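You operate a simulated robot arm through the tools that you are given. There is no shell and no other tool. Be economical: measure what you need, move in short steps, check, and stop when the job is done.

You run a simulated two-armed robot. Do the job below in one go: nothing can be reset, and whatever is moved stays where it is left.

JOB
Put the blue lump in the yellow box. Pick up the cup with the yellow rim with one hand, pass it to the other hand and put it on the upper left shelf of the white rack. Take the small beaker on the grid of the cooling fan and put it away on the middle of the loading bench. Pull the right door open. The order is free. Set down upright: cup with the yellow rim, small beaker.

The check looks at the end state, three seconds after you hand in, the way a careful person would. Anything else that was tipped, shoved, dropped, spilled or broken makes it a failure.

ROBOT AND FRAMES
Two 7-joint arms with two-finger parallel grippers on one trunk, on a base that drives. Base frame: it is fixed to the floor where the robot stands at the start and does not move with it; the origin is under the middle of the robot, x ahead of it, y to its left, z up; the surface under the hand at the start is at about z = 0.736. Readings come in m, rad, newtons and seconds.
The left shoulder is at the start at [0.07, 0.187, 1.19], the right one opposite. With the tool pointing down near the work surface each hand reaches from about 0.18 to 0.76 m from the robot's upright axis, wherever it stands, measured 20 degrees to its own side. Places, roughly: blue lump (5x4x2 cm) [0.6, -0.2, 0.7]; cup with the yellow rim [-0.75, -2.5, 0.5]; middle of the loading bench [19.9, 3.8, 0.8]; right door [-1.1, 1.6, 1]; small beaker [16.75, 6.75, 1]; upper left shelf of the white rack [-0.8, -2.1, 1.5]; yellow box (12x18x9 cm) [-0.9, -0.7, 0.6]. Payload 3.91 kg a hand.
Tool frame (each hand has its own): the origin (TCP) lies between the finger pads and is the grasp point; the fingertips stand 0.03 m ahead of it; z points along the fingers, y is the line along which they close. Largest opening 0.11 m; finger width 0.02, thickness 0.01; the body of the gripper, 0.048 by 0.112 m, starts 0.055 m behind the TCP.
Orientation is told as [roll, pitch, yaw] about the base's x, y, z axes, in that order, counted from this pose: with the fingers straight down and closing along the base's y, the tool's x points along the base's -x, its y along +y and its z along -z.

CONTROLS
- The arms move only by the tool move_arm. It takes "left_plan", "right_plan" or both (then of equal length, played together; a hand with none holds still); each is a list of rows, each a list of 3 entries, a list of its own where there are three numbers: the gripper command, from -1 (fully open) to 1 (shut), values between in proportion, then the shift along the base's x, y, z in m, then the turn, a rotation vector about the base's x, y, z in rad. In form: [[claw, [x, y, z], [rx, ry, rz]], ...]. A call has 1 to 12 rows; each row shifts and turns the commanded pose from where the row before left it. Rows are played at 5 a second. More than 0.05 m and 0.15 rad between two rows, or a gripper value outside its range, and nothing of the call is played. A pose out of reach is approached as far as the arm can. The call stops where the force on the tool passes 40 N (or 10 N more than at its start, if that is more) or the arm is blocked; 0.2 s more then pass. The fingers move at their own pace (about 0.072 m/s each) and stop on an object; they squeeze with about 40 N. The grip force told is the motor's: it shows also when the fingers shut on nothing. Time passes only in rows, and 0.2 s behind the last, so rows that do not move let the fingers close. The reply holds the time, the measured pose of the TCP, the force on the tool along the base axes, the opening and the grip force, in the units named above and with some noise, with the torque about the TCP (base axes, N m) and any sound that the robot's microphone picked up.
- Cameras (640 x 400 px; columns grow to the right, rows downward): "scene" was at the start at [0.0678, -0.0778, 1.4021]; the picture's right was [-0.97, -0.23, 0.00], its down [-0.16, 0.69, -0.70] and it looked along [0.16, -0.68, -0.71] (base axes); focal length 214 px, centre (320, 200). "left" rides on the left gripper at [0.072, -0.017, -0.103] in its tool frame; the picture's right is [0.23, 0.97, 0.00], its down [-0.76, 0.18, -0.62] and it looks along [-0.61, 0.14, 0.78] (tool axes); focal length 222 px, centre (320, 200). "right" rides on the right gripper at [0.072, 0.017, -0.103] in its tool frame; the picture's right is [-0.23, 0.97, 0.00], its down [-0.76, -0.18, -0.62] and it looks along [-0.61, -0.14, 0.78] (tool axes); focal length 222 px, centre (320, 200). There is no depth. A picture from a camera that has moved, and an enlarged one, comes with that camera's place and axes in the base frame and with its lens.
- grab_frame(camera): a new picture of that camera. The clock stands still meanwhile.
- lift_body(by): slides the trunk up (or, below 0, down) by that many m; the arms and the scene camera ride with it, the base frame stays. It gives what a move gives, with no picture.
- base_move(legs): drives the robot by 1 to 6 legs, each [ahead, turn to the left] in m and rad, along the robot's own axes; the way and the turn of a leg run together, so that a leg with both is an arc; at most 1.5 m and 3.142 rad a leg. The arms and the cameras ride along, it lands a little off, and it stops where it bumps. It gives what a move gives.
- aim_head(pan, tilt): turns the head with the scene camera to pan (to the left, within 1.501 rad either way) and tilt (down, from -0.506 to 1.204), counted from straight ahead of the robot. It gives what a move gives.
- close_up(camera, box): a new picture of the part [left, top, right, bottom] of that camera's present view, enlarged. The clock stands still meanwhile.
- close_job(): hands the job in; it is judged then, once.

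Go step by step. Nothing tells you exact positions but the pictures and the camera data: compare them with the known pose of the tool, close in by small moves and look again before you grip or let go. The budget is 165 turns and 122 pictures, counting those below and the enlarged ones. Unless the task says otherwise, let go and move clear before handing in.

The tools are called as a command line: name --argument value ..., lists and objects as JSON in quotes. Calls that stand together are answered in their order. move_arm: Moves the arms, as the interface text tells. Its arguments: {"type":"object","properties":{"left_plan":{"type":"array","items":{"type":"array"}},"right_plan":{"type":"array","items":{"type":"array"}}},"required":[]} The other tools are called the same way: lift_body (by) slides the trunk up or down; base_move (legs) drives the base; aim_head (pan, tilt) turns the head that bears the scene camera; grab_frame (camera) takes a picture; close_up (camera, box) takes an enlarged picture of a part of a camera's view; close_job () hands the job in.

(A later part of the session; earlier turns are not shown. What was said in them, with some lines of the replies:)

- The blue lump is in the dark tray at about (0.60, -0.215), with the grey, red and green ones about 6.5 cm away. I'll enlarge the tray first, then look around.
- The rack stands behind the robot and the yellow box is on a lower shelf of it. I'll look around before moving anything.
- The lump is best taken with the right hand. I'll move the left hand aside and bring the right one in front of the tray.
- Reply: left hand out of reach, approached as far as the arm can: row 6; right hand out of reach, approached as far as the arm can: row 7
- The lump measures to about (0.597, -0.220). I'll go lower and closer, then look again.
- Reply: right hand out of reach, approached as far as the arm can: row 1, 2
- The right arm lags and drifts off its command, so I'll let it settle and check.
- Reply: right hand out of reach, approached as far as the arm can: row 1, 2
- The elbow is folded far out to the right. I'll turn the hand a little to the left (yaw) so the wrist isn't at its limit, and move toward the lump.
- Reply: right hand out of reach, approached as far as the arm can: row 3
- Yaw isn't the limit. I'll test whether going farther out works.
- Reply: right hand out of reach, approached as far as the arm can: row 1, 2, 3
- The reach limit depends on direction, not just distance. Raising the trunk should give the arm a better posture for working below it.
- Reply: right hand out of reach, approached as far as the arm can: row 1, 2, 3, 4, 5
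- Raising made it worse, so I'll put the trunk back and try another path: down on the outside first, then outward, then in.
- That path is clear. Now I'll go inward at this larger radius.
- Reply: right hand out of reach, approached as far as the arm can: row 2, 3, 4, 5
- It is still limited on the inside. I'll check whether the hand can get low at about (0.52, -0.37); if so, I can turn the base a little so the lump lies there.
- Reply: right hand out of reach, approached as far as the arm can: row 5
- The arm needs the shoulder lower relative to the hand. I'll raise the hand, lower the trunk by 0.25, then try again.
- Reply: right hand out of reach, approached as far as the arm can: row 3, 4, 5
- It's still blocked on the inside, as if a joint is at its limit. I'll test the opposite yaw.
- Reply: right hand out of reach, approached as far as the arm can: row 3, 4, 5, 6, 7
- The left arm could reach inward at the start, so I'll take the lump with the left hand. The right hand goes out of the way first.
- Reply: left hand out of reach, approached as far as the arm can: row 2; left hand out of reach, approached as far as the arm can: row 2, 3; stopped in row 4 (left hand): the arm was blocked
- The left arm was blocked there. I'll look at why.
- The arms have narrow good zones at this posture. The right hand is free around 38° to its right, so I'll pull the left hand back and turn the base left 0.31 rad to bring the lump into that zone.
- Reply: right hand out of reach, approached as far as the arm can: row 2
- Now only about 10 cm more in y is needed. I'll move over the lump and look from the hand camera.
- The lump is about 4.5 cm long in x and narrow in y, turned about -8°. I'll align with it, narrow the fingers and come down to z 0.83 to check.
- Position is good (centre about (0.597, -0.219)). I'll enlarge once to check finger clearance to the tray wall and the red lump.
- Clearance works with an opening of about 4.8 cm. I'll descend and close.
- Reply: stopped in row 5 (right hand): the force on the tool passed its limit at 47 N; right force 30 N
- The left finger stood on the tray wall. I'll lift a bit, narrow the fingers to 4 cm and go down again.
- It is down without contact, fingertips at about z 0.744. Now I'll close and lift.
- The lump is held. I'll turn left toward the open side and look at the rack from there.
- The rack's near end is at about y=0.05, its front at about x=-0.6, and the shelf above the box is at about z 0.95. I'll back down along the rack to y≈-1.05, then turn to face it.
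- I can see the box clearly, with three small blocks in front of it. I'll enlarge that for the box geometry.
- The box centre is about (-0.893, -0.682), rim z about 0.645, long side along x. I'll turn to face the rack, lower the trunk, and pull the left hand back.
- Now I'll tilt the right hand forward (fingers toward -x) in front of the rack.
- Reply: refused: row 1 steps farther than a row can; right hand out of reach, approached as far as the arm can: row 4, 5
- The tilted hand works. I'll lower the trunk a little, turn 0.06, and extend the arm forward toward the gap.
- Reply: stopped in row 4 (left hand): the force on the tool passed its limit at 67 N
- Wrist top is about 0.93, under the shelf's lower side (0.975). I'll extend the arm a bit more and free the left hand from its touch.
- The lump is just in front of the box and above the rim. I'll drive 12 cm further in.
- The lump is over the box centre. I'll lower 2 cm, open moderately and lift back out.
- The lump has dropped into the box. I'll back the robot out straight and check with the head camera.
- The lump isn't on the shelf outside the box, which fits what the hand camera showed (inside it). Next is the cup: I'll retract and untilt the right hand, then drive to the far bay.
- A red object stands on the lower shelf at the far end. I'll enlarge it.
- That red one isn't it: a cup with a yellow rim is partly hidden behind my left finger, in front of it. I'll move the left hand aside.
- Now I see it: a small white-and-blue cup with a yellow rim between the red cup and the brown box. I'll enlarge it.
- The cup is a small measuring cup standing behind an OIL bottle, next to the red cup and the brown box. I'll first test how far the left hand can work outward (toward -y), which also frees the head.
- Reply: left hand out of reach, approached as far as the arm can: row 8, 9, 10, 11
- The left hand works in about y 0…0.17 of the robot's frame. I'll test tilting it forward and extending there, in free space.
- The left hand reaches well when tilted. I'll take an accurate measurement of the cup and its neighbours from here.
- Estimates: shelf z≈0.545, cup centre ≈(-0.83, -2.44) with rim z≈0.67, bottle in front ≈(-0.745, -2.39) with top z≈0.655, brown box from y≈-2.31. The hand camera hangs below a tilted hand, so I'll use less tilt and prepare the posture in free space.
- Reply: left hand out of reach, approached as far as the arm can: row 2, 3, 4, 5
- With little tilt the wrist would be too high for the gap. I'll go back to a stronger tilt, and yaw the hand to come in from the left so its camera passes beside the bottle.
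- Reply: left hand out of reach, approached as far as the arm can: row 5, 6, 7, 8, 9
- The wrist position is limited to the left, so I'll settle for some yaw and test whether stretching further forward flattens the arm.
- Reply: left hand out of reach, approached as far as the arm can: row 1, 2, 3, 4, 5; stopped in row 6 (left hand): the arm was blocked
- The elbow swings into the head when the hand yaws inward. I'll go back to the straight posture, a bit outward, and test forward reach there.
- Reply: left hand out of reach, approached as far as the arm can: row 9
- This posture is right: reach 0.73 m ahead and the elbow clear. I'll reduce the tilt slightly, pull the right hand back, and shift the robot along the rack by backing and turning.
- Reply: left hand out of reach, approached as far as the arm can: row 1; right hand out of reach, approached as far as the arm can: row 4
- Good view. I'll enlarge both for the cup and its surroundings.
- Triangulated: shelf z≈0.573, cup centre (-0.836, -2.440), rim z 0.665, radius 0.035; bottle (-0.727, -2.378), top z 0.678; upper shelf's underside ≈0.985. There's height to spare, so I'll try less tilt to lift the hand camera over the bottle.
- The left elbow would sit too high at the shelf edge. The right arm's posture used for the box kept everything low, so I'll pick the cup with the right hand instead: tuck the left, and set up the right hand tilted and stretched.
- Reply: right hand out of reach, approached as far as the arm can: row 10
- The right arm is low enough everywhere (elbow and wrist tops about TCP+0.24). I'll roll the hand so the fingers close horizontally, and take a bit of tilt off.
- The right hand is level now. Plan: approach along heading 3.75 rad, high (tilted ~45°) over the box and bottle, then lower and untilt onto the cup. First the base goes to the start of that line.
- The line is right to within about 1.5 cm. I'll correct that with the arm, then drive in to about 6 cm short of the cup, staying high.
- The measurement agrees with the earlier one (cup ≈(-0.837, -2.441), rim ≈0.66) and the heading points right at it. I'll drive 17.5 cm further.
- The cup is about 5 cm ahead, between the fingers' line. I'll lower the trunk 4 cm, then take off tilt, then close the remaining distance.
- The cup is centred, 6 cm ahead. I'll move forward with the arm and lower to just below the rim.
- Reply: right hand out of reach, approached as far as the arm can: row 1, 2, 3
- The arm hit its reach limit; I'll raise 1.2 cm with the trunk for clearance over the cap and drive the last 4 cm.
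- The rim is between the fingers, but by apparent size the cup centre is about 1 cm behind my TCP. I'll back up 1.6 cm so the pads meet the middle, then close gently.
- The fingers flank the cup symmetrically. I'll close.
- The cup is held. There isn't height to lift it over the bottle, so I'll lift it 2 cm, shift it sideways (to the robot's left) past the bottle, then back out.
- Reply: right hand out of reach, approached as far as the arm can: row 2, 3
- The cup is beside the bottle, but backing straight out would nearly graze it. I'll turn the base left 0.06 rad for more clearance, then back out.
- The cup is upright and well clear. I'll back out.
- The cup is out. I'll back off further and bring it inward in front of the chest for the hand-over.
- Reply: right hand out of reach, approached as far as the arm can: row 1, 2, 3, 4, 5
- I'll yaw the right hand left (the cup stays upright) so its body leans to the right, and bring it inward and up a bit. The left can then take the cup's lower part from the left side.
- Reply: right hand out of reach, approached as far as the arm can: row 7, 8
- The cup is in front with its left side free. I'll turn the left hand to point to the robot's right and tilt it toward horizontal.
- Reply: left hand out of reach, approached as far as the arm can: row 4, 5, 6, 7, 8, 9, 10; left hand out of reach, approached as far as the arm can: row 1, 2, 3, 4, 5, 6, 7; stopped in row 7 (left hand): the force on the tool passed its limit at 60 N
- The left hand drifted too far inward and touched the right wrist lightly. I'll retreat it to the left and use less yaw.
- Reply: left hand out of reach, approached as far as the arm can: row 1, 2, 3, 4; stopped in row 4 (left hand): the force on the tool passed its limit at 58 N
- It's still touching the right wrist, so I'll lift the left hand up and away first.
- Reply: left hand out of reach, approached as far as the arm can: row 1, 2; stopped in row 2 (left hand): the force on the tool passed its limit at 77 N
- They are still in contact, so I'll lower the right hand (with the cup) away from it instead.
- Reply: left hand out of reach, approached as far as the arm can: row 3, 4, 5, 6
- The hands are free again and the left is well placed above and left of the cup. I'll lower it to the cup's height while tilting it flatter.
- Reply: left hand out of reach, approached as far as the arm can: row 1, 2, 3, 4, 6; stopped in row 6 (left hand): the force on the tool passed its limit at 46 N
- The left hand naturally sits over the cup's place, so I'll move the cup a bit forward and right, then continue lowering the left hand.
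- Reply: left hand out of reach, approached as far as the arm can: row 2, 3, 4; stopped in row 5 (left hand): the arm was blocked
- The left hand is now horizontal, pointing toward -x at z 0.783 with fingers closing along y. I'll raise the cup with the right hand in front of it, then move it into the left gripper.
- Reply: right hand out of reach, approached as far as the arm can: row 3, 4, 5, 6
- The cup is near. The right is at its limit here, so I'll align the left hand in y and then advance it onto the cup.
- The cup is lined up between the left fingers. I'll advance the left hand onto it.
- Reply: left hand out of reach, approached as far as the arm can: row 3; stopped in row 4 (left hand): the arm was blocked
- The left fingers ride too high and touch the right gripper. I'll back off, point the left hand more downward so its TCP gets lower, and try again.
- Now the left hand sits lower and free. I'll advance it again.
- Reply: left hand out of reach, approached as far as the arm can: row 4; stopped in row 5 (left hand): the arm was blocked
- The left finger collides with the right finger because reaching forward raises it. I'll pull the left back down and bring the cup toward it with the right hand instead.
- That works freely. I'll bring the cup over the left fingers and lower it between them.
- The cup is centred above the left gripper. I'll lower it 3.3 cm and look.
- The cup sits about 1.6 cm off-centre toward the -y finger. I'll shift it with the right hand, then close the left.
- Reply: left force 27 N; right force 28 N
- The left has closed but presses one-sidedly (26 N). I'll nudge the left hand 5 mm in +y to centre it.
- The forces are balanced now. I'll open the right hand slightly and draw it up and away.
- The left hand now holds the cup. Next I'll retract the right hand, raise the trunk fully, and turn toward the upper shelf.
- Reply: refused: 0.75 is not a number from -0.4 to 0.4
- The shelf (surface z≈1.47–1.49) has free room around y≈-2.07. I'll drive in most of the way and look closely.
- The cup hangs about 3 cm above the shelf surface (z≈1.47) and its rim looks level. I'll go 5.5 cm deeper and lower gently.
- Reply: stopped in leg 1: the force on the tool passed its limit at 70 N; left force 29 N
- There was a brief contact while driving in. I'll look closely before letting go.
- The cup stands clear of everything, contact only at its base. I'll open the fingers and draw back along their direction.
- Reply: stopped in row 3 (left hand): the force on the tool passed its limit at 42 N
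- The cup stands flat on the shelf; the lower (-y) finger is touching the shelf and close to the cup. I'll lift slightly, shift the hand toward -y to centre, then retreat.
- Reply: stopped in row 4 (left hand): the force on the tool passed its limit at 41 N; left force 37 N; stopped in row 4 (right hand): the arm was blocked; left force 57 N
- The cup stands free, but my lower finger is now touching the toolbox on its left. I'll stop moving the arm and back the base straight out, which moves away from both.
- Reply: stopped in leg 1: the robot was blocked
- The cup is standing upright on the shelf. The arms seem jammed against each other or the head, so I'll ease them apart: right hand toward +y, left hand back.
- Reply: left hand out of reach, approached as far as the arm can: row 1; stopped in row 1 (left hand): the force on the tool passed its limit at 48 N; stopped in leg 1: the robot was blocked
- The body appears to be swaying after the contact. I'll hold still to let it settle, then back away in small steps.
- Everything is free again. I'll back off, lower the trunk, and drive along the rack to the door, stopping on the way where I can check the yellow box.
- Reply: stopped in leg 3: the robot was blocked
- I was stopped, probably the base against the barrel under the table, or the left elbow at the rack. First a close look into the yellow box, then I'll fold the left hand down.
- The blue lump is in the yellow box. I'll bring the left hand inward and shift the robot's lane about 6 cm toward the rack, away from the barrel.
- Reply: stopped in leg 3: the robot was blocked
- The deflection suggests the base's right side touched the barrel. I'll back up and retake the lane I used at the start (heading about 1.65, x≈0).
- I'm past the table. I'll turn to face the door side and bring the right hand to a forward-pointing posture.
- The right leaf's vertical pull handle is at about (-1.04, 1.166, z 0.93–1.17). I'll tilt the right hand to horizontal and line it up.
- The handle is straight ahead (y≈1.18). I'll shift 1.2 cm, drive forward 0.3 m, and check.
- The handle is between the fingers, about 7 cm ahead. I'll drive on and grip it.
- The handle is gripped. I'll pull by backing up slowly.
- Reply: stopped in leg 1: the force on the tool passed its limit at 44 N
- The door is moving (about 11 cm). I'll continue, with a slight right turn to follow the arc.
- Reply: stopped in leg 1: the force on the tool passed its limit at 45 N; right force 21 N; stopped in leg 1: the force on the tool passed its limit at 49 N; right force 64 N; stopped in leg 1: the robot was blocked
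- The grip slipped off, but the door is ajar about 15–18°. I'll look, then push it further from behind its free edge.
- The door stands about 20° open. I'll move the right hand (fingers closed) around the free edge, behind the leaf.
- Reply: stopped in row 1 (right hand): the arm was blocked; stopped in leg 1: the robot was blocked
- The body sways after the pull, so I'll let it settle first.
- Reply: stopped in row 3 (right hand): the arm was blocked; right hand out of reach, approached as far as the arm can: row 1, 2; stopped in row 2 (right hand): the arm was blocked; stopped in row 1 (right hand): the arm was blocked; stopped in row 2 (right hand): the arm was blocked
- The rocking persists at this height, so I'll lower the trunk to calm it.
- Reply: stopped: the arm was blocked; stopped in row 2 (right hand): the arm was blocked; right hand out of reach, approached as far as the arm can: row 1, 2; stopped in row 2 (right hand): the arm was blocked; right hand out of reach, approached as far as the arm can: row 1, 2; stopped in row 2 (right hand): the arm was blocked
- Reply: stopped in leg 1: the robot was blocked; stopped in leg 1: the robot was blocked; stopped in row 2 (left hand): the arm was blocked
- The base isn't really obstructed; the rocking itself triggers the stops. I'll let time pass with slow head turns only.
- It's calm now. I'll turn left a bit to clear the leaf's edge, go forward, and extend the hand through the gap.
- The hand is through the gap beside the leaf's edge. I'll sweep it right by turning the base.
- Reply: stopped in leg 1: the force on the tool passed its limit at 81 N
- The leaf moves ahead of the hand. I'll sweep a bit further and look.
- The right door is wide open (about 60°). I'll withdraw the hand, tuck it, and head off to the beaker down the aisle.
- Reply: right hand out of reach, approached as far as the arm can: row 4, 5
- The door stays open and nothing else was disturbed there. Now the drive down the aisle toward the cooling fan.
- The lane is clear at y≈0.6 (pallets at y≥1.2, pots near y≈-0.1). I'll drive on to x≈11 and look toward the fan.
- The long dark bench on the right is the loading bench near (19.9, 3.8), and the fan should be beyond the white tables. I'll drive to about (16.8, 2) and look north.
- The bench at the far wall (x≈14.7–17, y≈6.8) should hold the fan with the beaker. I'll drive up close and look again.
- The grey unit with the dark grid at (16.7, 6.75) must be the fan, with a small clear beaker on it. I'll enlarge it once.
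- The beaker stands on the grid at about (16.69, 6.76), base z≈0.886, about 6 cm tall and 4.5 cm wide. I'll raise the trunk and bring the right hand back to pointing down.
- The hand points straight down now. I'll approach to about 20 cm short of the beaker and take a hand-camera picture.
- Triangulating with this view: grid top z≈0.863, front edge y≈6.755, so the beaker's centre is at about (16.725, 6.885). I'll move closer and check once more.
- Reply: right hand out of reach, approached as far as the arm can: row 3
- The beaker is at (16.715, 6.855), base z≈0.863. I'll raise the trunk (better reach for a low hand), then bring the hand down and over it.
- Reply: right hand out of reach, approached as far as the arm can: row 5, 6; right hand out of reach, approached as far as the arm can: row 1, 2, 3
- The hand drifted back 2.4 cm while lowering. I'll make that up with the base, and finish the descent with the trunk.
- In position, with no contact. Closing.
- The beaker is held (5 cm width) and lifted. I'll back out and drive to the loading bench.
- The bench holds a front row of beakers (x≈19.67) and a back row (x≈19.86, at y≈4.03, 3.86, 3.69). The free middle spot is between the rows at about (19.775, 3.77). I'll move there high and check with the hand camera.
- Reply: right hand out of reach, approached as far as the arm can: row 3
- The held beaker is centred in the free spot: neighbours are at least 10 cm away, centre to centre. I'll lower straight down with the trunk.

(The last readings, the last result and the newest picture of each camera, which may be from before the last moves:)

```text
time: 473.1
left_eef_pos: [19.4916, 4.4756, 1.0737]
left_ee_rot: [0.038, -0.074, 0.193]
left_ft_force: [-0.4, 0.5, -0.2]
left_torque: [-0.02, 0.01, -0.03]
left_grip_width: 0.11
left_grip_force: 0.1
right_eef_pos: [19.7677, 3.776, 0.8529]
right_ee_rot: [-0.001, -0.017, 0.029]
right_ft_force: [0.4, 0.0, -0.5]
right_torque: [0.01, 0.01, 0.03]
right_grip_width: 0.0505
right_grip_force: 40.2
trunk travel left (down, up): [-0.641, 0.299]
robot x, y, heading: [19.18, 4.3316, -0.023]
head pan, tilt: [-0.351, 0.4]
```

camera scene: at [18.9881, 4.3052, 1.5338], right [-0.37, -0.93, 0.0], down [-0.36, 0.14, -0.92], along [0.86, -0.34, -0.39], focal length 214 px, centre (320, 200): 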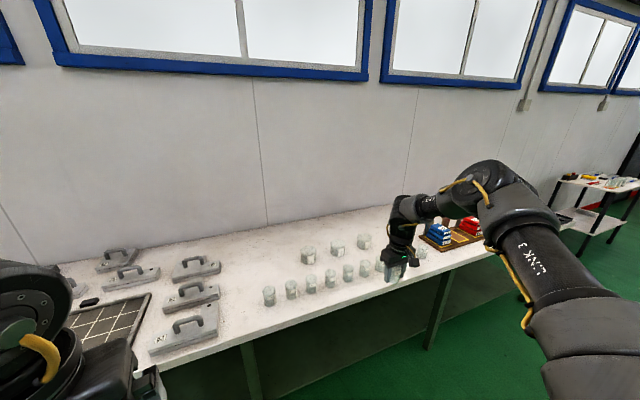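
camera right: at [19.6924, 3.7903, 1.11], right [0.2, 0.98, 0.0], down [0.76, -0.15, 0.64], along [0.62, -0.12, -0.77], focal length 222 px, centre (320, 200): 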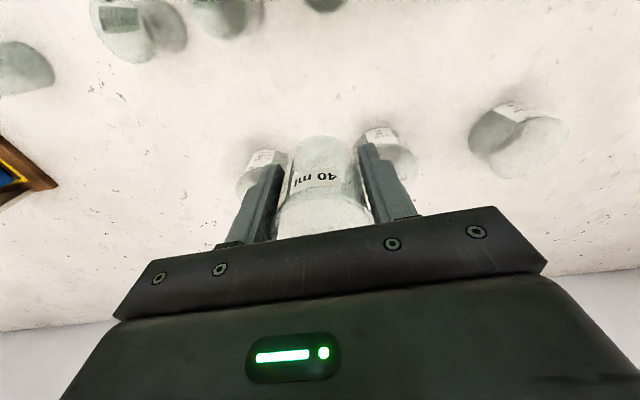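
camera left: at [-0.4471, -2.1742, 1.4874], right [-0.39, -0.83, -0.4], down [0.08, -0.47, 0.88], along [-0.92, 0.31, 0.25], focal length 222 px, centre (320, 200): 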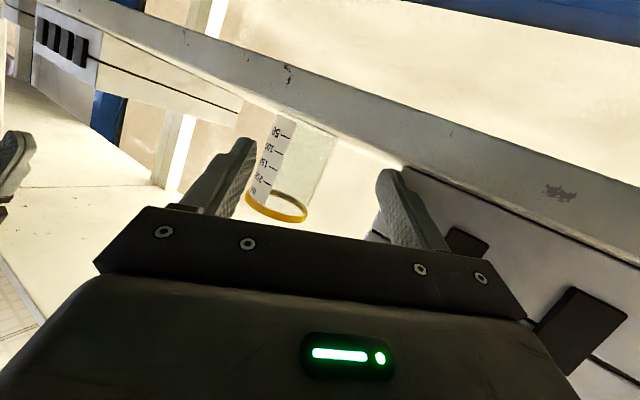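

lift_body --by -0.005

lift_body --by -0.004

lift_body --by -0.004

```text
time: 473.7
left_eef_pos: [19.4903, 4.4743, 1.0689]
left_ee_rot: [0.038, -0.071, 0.192]
left_ft_force: [0.4, -0.2, -0.7]
left_torque: [0.03, 0.01, 0.0]
left_grip_width: 0.1103
left_grip_force: 0.1
right_eef_pos: [19.7681, 3.775, 0.8476]
right_ee_rot: [-0.002, -0.018, 0.031]
right_ft_force: [0.3, 0.1, -0.4]
right_torque: [0.0, -0.01, -0.01]
right_grip_width: 0.0504
right_grip_force: 39.5
trunk travel left (down, up): [-0.636, 0.304]
robot x, y, heading: [19.1738, 4.3283, -0.026]
head pan, tilt: [-0.351, 0.4]
```

```text
time: 474.2
left_eef_pos: [19.4915, 4.476, 1.0646]
left_ee_rot: [0.037, -0.07, 0.191]
left_ft_force: [0.6, -0.1, -0.3]
left_torque: [0.01, 0.01, 0.01]
left_grip_width: 0.1099
left_grip_force: 0.1
right_eef_pos: [19.7679, 3.7764, 0.8431]
right_ee_rot: [0.0, -0.015, 0.029]
right_ft_force: [0.2, -0.4, -0.3]
right_torque: [0.01, -0.02, 0.0]
right_grip_width: 0.0505
right_grip_force: 39.7
trunk travel left (down, up): [-0.632, 0.308]
robot x, y, heading: [19.1773, 4.3294, -0.025]
head pan, tilt: [-0.351, 0.4]
```

```text
time: 474.7
left_eef_pos: [19.492, 4.4734, 1.0617]
left_ee_rot: [0.039, -0.072, 0.193]
left_ft_force: [0.1, -0.4, -0.8]
left_torque: [-0.03, -0.01, 0.0]
left_grip_width: 0.1098
left_grip_force: 0.1
right_eef_pos: [19.7677, 3.776, 0.8392]
right_ee_rot: [-0.001, -0.017, 0.029]
right_ft_force: [0.6, -0.2, -1.6]
right_torque: [-0.02, 0.0, 0.03]
right_grip_width: 0.0503
right_grip_force: 39.8
trunk travel left (down, up): [-0.628, 0.312]
robot x, y, heading: [19.1772, 4.3291, -0.028]
head pan, tilt: [-0.351, 0.4]
```

No contact yet (TCP 0.839). I'll keep lowering in small steps, watching the force.

lift_body --by -0.004

lift_body --by -0.004

lift_body --by -0.003

```text
time: 475.3
left_eef_pos: [19.4911, 4.4756, 1.0559]
left_ee_rot: [0.039, -0.072, 0.193]
left_ft_force: [0.5, 0.6, 0.1]
left_torque: [0.03, 0.02, 0.01]
left_grip_width: 0.11
left_grip_force: 0.0
right_eef_pos: [19.7676, 3.7759, 0.836]
right_ee_rot: [-0.002, -0.018, 0.03]
right_ft_force: [0.0, -0.8, 4.8]
right_torque: [-0.01, 0.07, -0.02]
right_grip_width: 0.0508
right_grip_force: 40.0
trunk travel left (down, up): [-0.624, 0.316]
robot x, y, heading: [19.1787, 4.3298, -0.026]
head pan, tilt: [-0.351, 0.4]
```

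```text
time: 475.8
left_eef_pos: [19.4895, 4.476, 1.054]
left_ee_rot: [0.038, -0.072, 0.192]
left_ft_force: [-0.1, 0.9, -0.5]
left_torque: [0.02, 0.0, -0.05]
left_grip_width: 0.1101
left_grip_force: 0.1
right_eef_pos: [19.7668, 3.7771, 0.8363]
right_ee_rot: [-0.005, -0.024, 0.031]
right_ft_force: [1.6, -5.1, 24.4]
right_torque: [-0.06, -0.04, 0.0]
right_grip_width: 0.0506
right_grip_force: 39.8
trunk travel left (down, up): [-0.62, 0.32]
robot x, y, heading: [19.179, 4.3291, -0.023]
head pan, tilt: [-0.351, 0.4]
```

```text
time: 476.3
left_eef_pos: [19.4884, 4.477, 1.0508]
left_ee_rot: [0.036, -0.074, 0.194]
left_ft_force: [-0.2, 0.0, -1.2]
left_torque: [0.0, 0.02, 0.0]
left_grip_width: 0.1101
left_grip_force: 0.0
right_eef_pos: [19.7666, 3.7778, 0.8315]
right_ee_rot: [-0.005, -0.023, 0.03]
right_ft_force: [5.0, -8.0, 31.1]
right_torque: [0.08, -0.22, -0.02]
right_grip_width: 0.0507
right_grip_force: 40.2
trunk travel left (down, up): [-0.617, 0.323]
robot x, y, heading: [19.1773, 4.3305, -0.023]
head pan, tilt: [-0.351, 0.4]
```

The beaker is on the bench. I'll relieve the pressure, open a little (to about 7.5 cm) and lift straight up.

lift_body --by 0.006

move_arm --right_plan '[[-0.1, [0, 0, 0], [0, 0, 0]], [-0.36, [0, 0, 0], [0, 0, 0]], [-0.36, [0, 0, 0], [0, 0, 0]], [-0.36, [0, 0, 0], [0, 0, 0]]]'

lift_body --by 0.12

base_move --legs '[[-0.5, 0]]'

```text
time: 476.9
left_eef_pos: [19.491, 4.4759, 1.0563]
left_ee_rot: [0.038, -0.07, 0.193]
left_ft_force: [0.2, -0.3, -0.6]
left_torque: [-0.01, -0.02, 0.01]
left_grip_width: 0.11
left_grip_force: 0.1
right_eef_pos: [19.7664, 3.778, 0.8329]
right_ee_rot: [0.0, -0.013, 0.03]
right_ft_force: [0.7, 1.6, 3.6]
right_torque: [0.1, -0.16, 0.0]
right_grip_width: 0.0506
right_grip_force: 40.0
trunk travel left (down, up): [-0.623, 0.317]
robot x, y, heading: [19.1798, 4.3283, -0.028]
head pan, tilt: [-0.351, 0.4]
```

```text
time: 477.9
left_eef_pos: [19.4904, 4.475, 1.0559]
left_ee_rot: [0.039, -0.071, 0.192]
left_ft_force: [0.1, -0.8, -0.1]
left_torque: [-0.03, 0.01, -0.01]
left_grip_width: 0.1097
left_grip_force: 0.1
right_eef_pos: [19.7672, 3.7762, 0.8346]
right_ee_rot: [-0.003, -0.017, 0.031]
right_ft_force: [-0.6, 0.4, -0.5]
right_torque: [-0.01, 0.02, -0.01]
right_grip_width: 0.0748
right_grip_force: 0.2
trunk travel left (down, up): [-0.623, 0.317]
robot x, y, heading: [19.1786, 4.3318, -0.024]
head pan, tilt: [-0.351, 0.4]
```

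```text
time: 479.4
left_eef_pos: [19.4917, 4.4753, 1.1763]
left_ee_rot: [0.038, -0.072, 0.192]
left_ft_force: [-0.8, -0.1, 0.7]
left_torque: [-0.02, -0.02, 0.03]
left_grip_width: 0.11
left_grip_force: 0.0
right_eef_pos: [19.7678, 3.775, 0.9527]
right_ee_rot: [-0.002, -0.017, 0.03]
right_ft_force: [0.1, 0.0, -0.1]
right_torque: [0.0, -0.01, -0.01]
right_grip_width: 0.0748
right_grip_force: 0.0
trunk travel left (down, up): [-0.743, 0.197]
robot x, y, heading: [19.1772, 4.3309, -0.023]
head pan, tilt: [-0.351, 0.4]
```

```text
time: 482.3
left_eef_pos: [18.9937, 4.4897, 1.1753]
left_ee_rot: [0.038, -0.069, 0.198]
left_ft_force: [1.5, -0.5, -0.3]
left_torque: [0.01, -0.01, 0.04]
left_grip_width: 0.1102
left_grip_force: 0.1
right_eef_pos: [19.2766, 3.7909, 0.9535]
right_ee_rot: [-0.001, -0.015, 0.038]
right_ft_force: [0.3, -0.4, 0.3]
right_torque: [-0.02, -0.02, -0.06]
right_grip_width: 0.0748
right_grip_force: 0.0
trunk travel left (down, up): [-0.743, 0.197]
robot x, y, heading: [18.6789, 4.3396, -0.017]
head pan, tilt: [-0.351, 0.4]
```

All four tasks are done and both hands are clear; handing in.

close_job

```text
The job is handed in.
```

I did all four tasks and handed the job in; I don't have the judge's result.

- **Blue lump:** it is in the yellow box; I checked it with a close-up afterwards.
- **Cup with the yellow rim:** I picked it up with the right hand and passed it to the left. It stands upright near the front of the upper left shelf, at about x -0.66.
- **Small beaker:** I set it down in the free middle spot of the loading bench, between the two rows of beakers. I had no pictures left to check it after letting go. It had touched down under light force and the release was clean.
- **Right door:** it is open roughly 60°. My grip on the handle slipped at about 20°, so I pushed it the rest of the way from behind its edge.

Some things were touched along the way, and the check could count these against me:
- **Toolbox on the upper shelf:** my left finger pressed its side with up to about 54 N. My before-and-after measurements show no movement beyond about 2 cm, which is their accuracy.
- **Table by the start:** the base was stopped twice beside it, probably by the barrel underneath. I didn't look at the table again afterwards.
- **Dark tray the lump came from:** a finger pressed on its rim with 47 N before I regripped.
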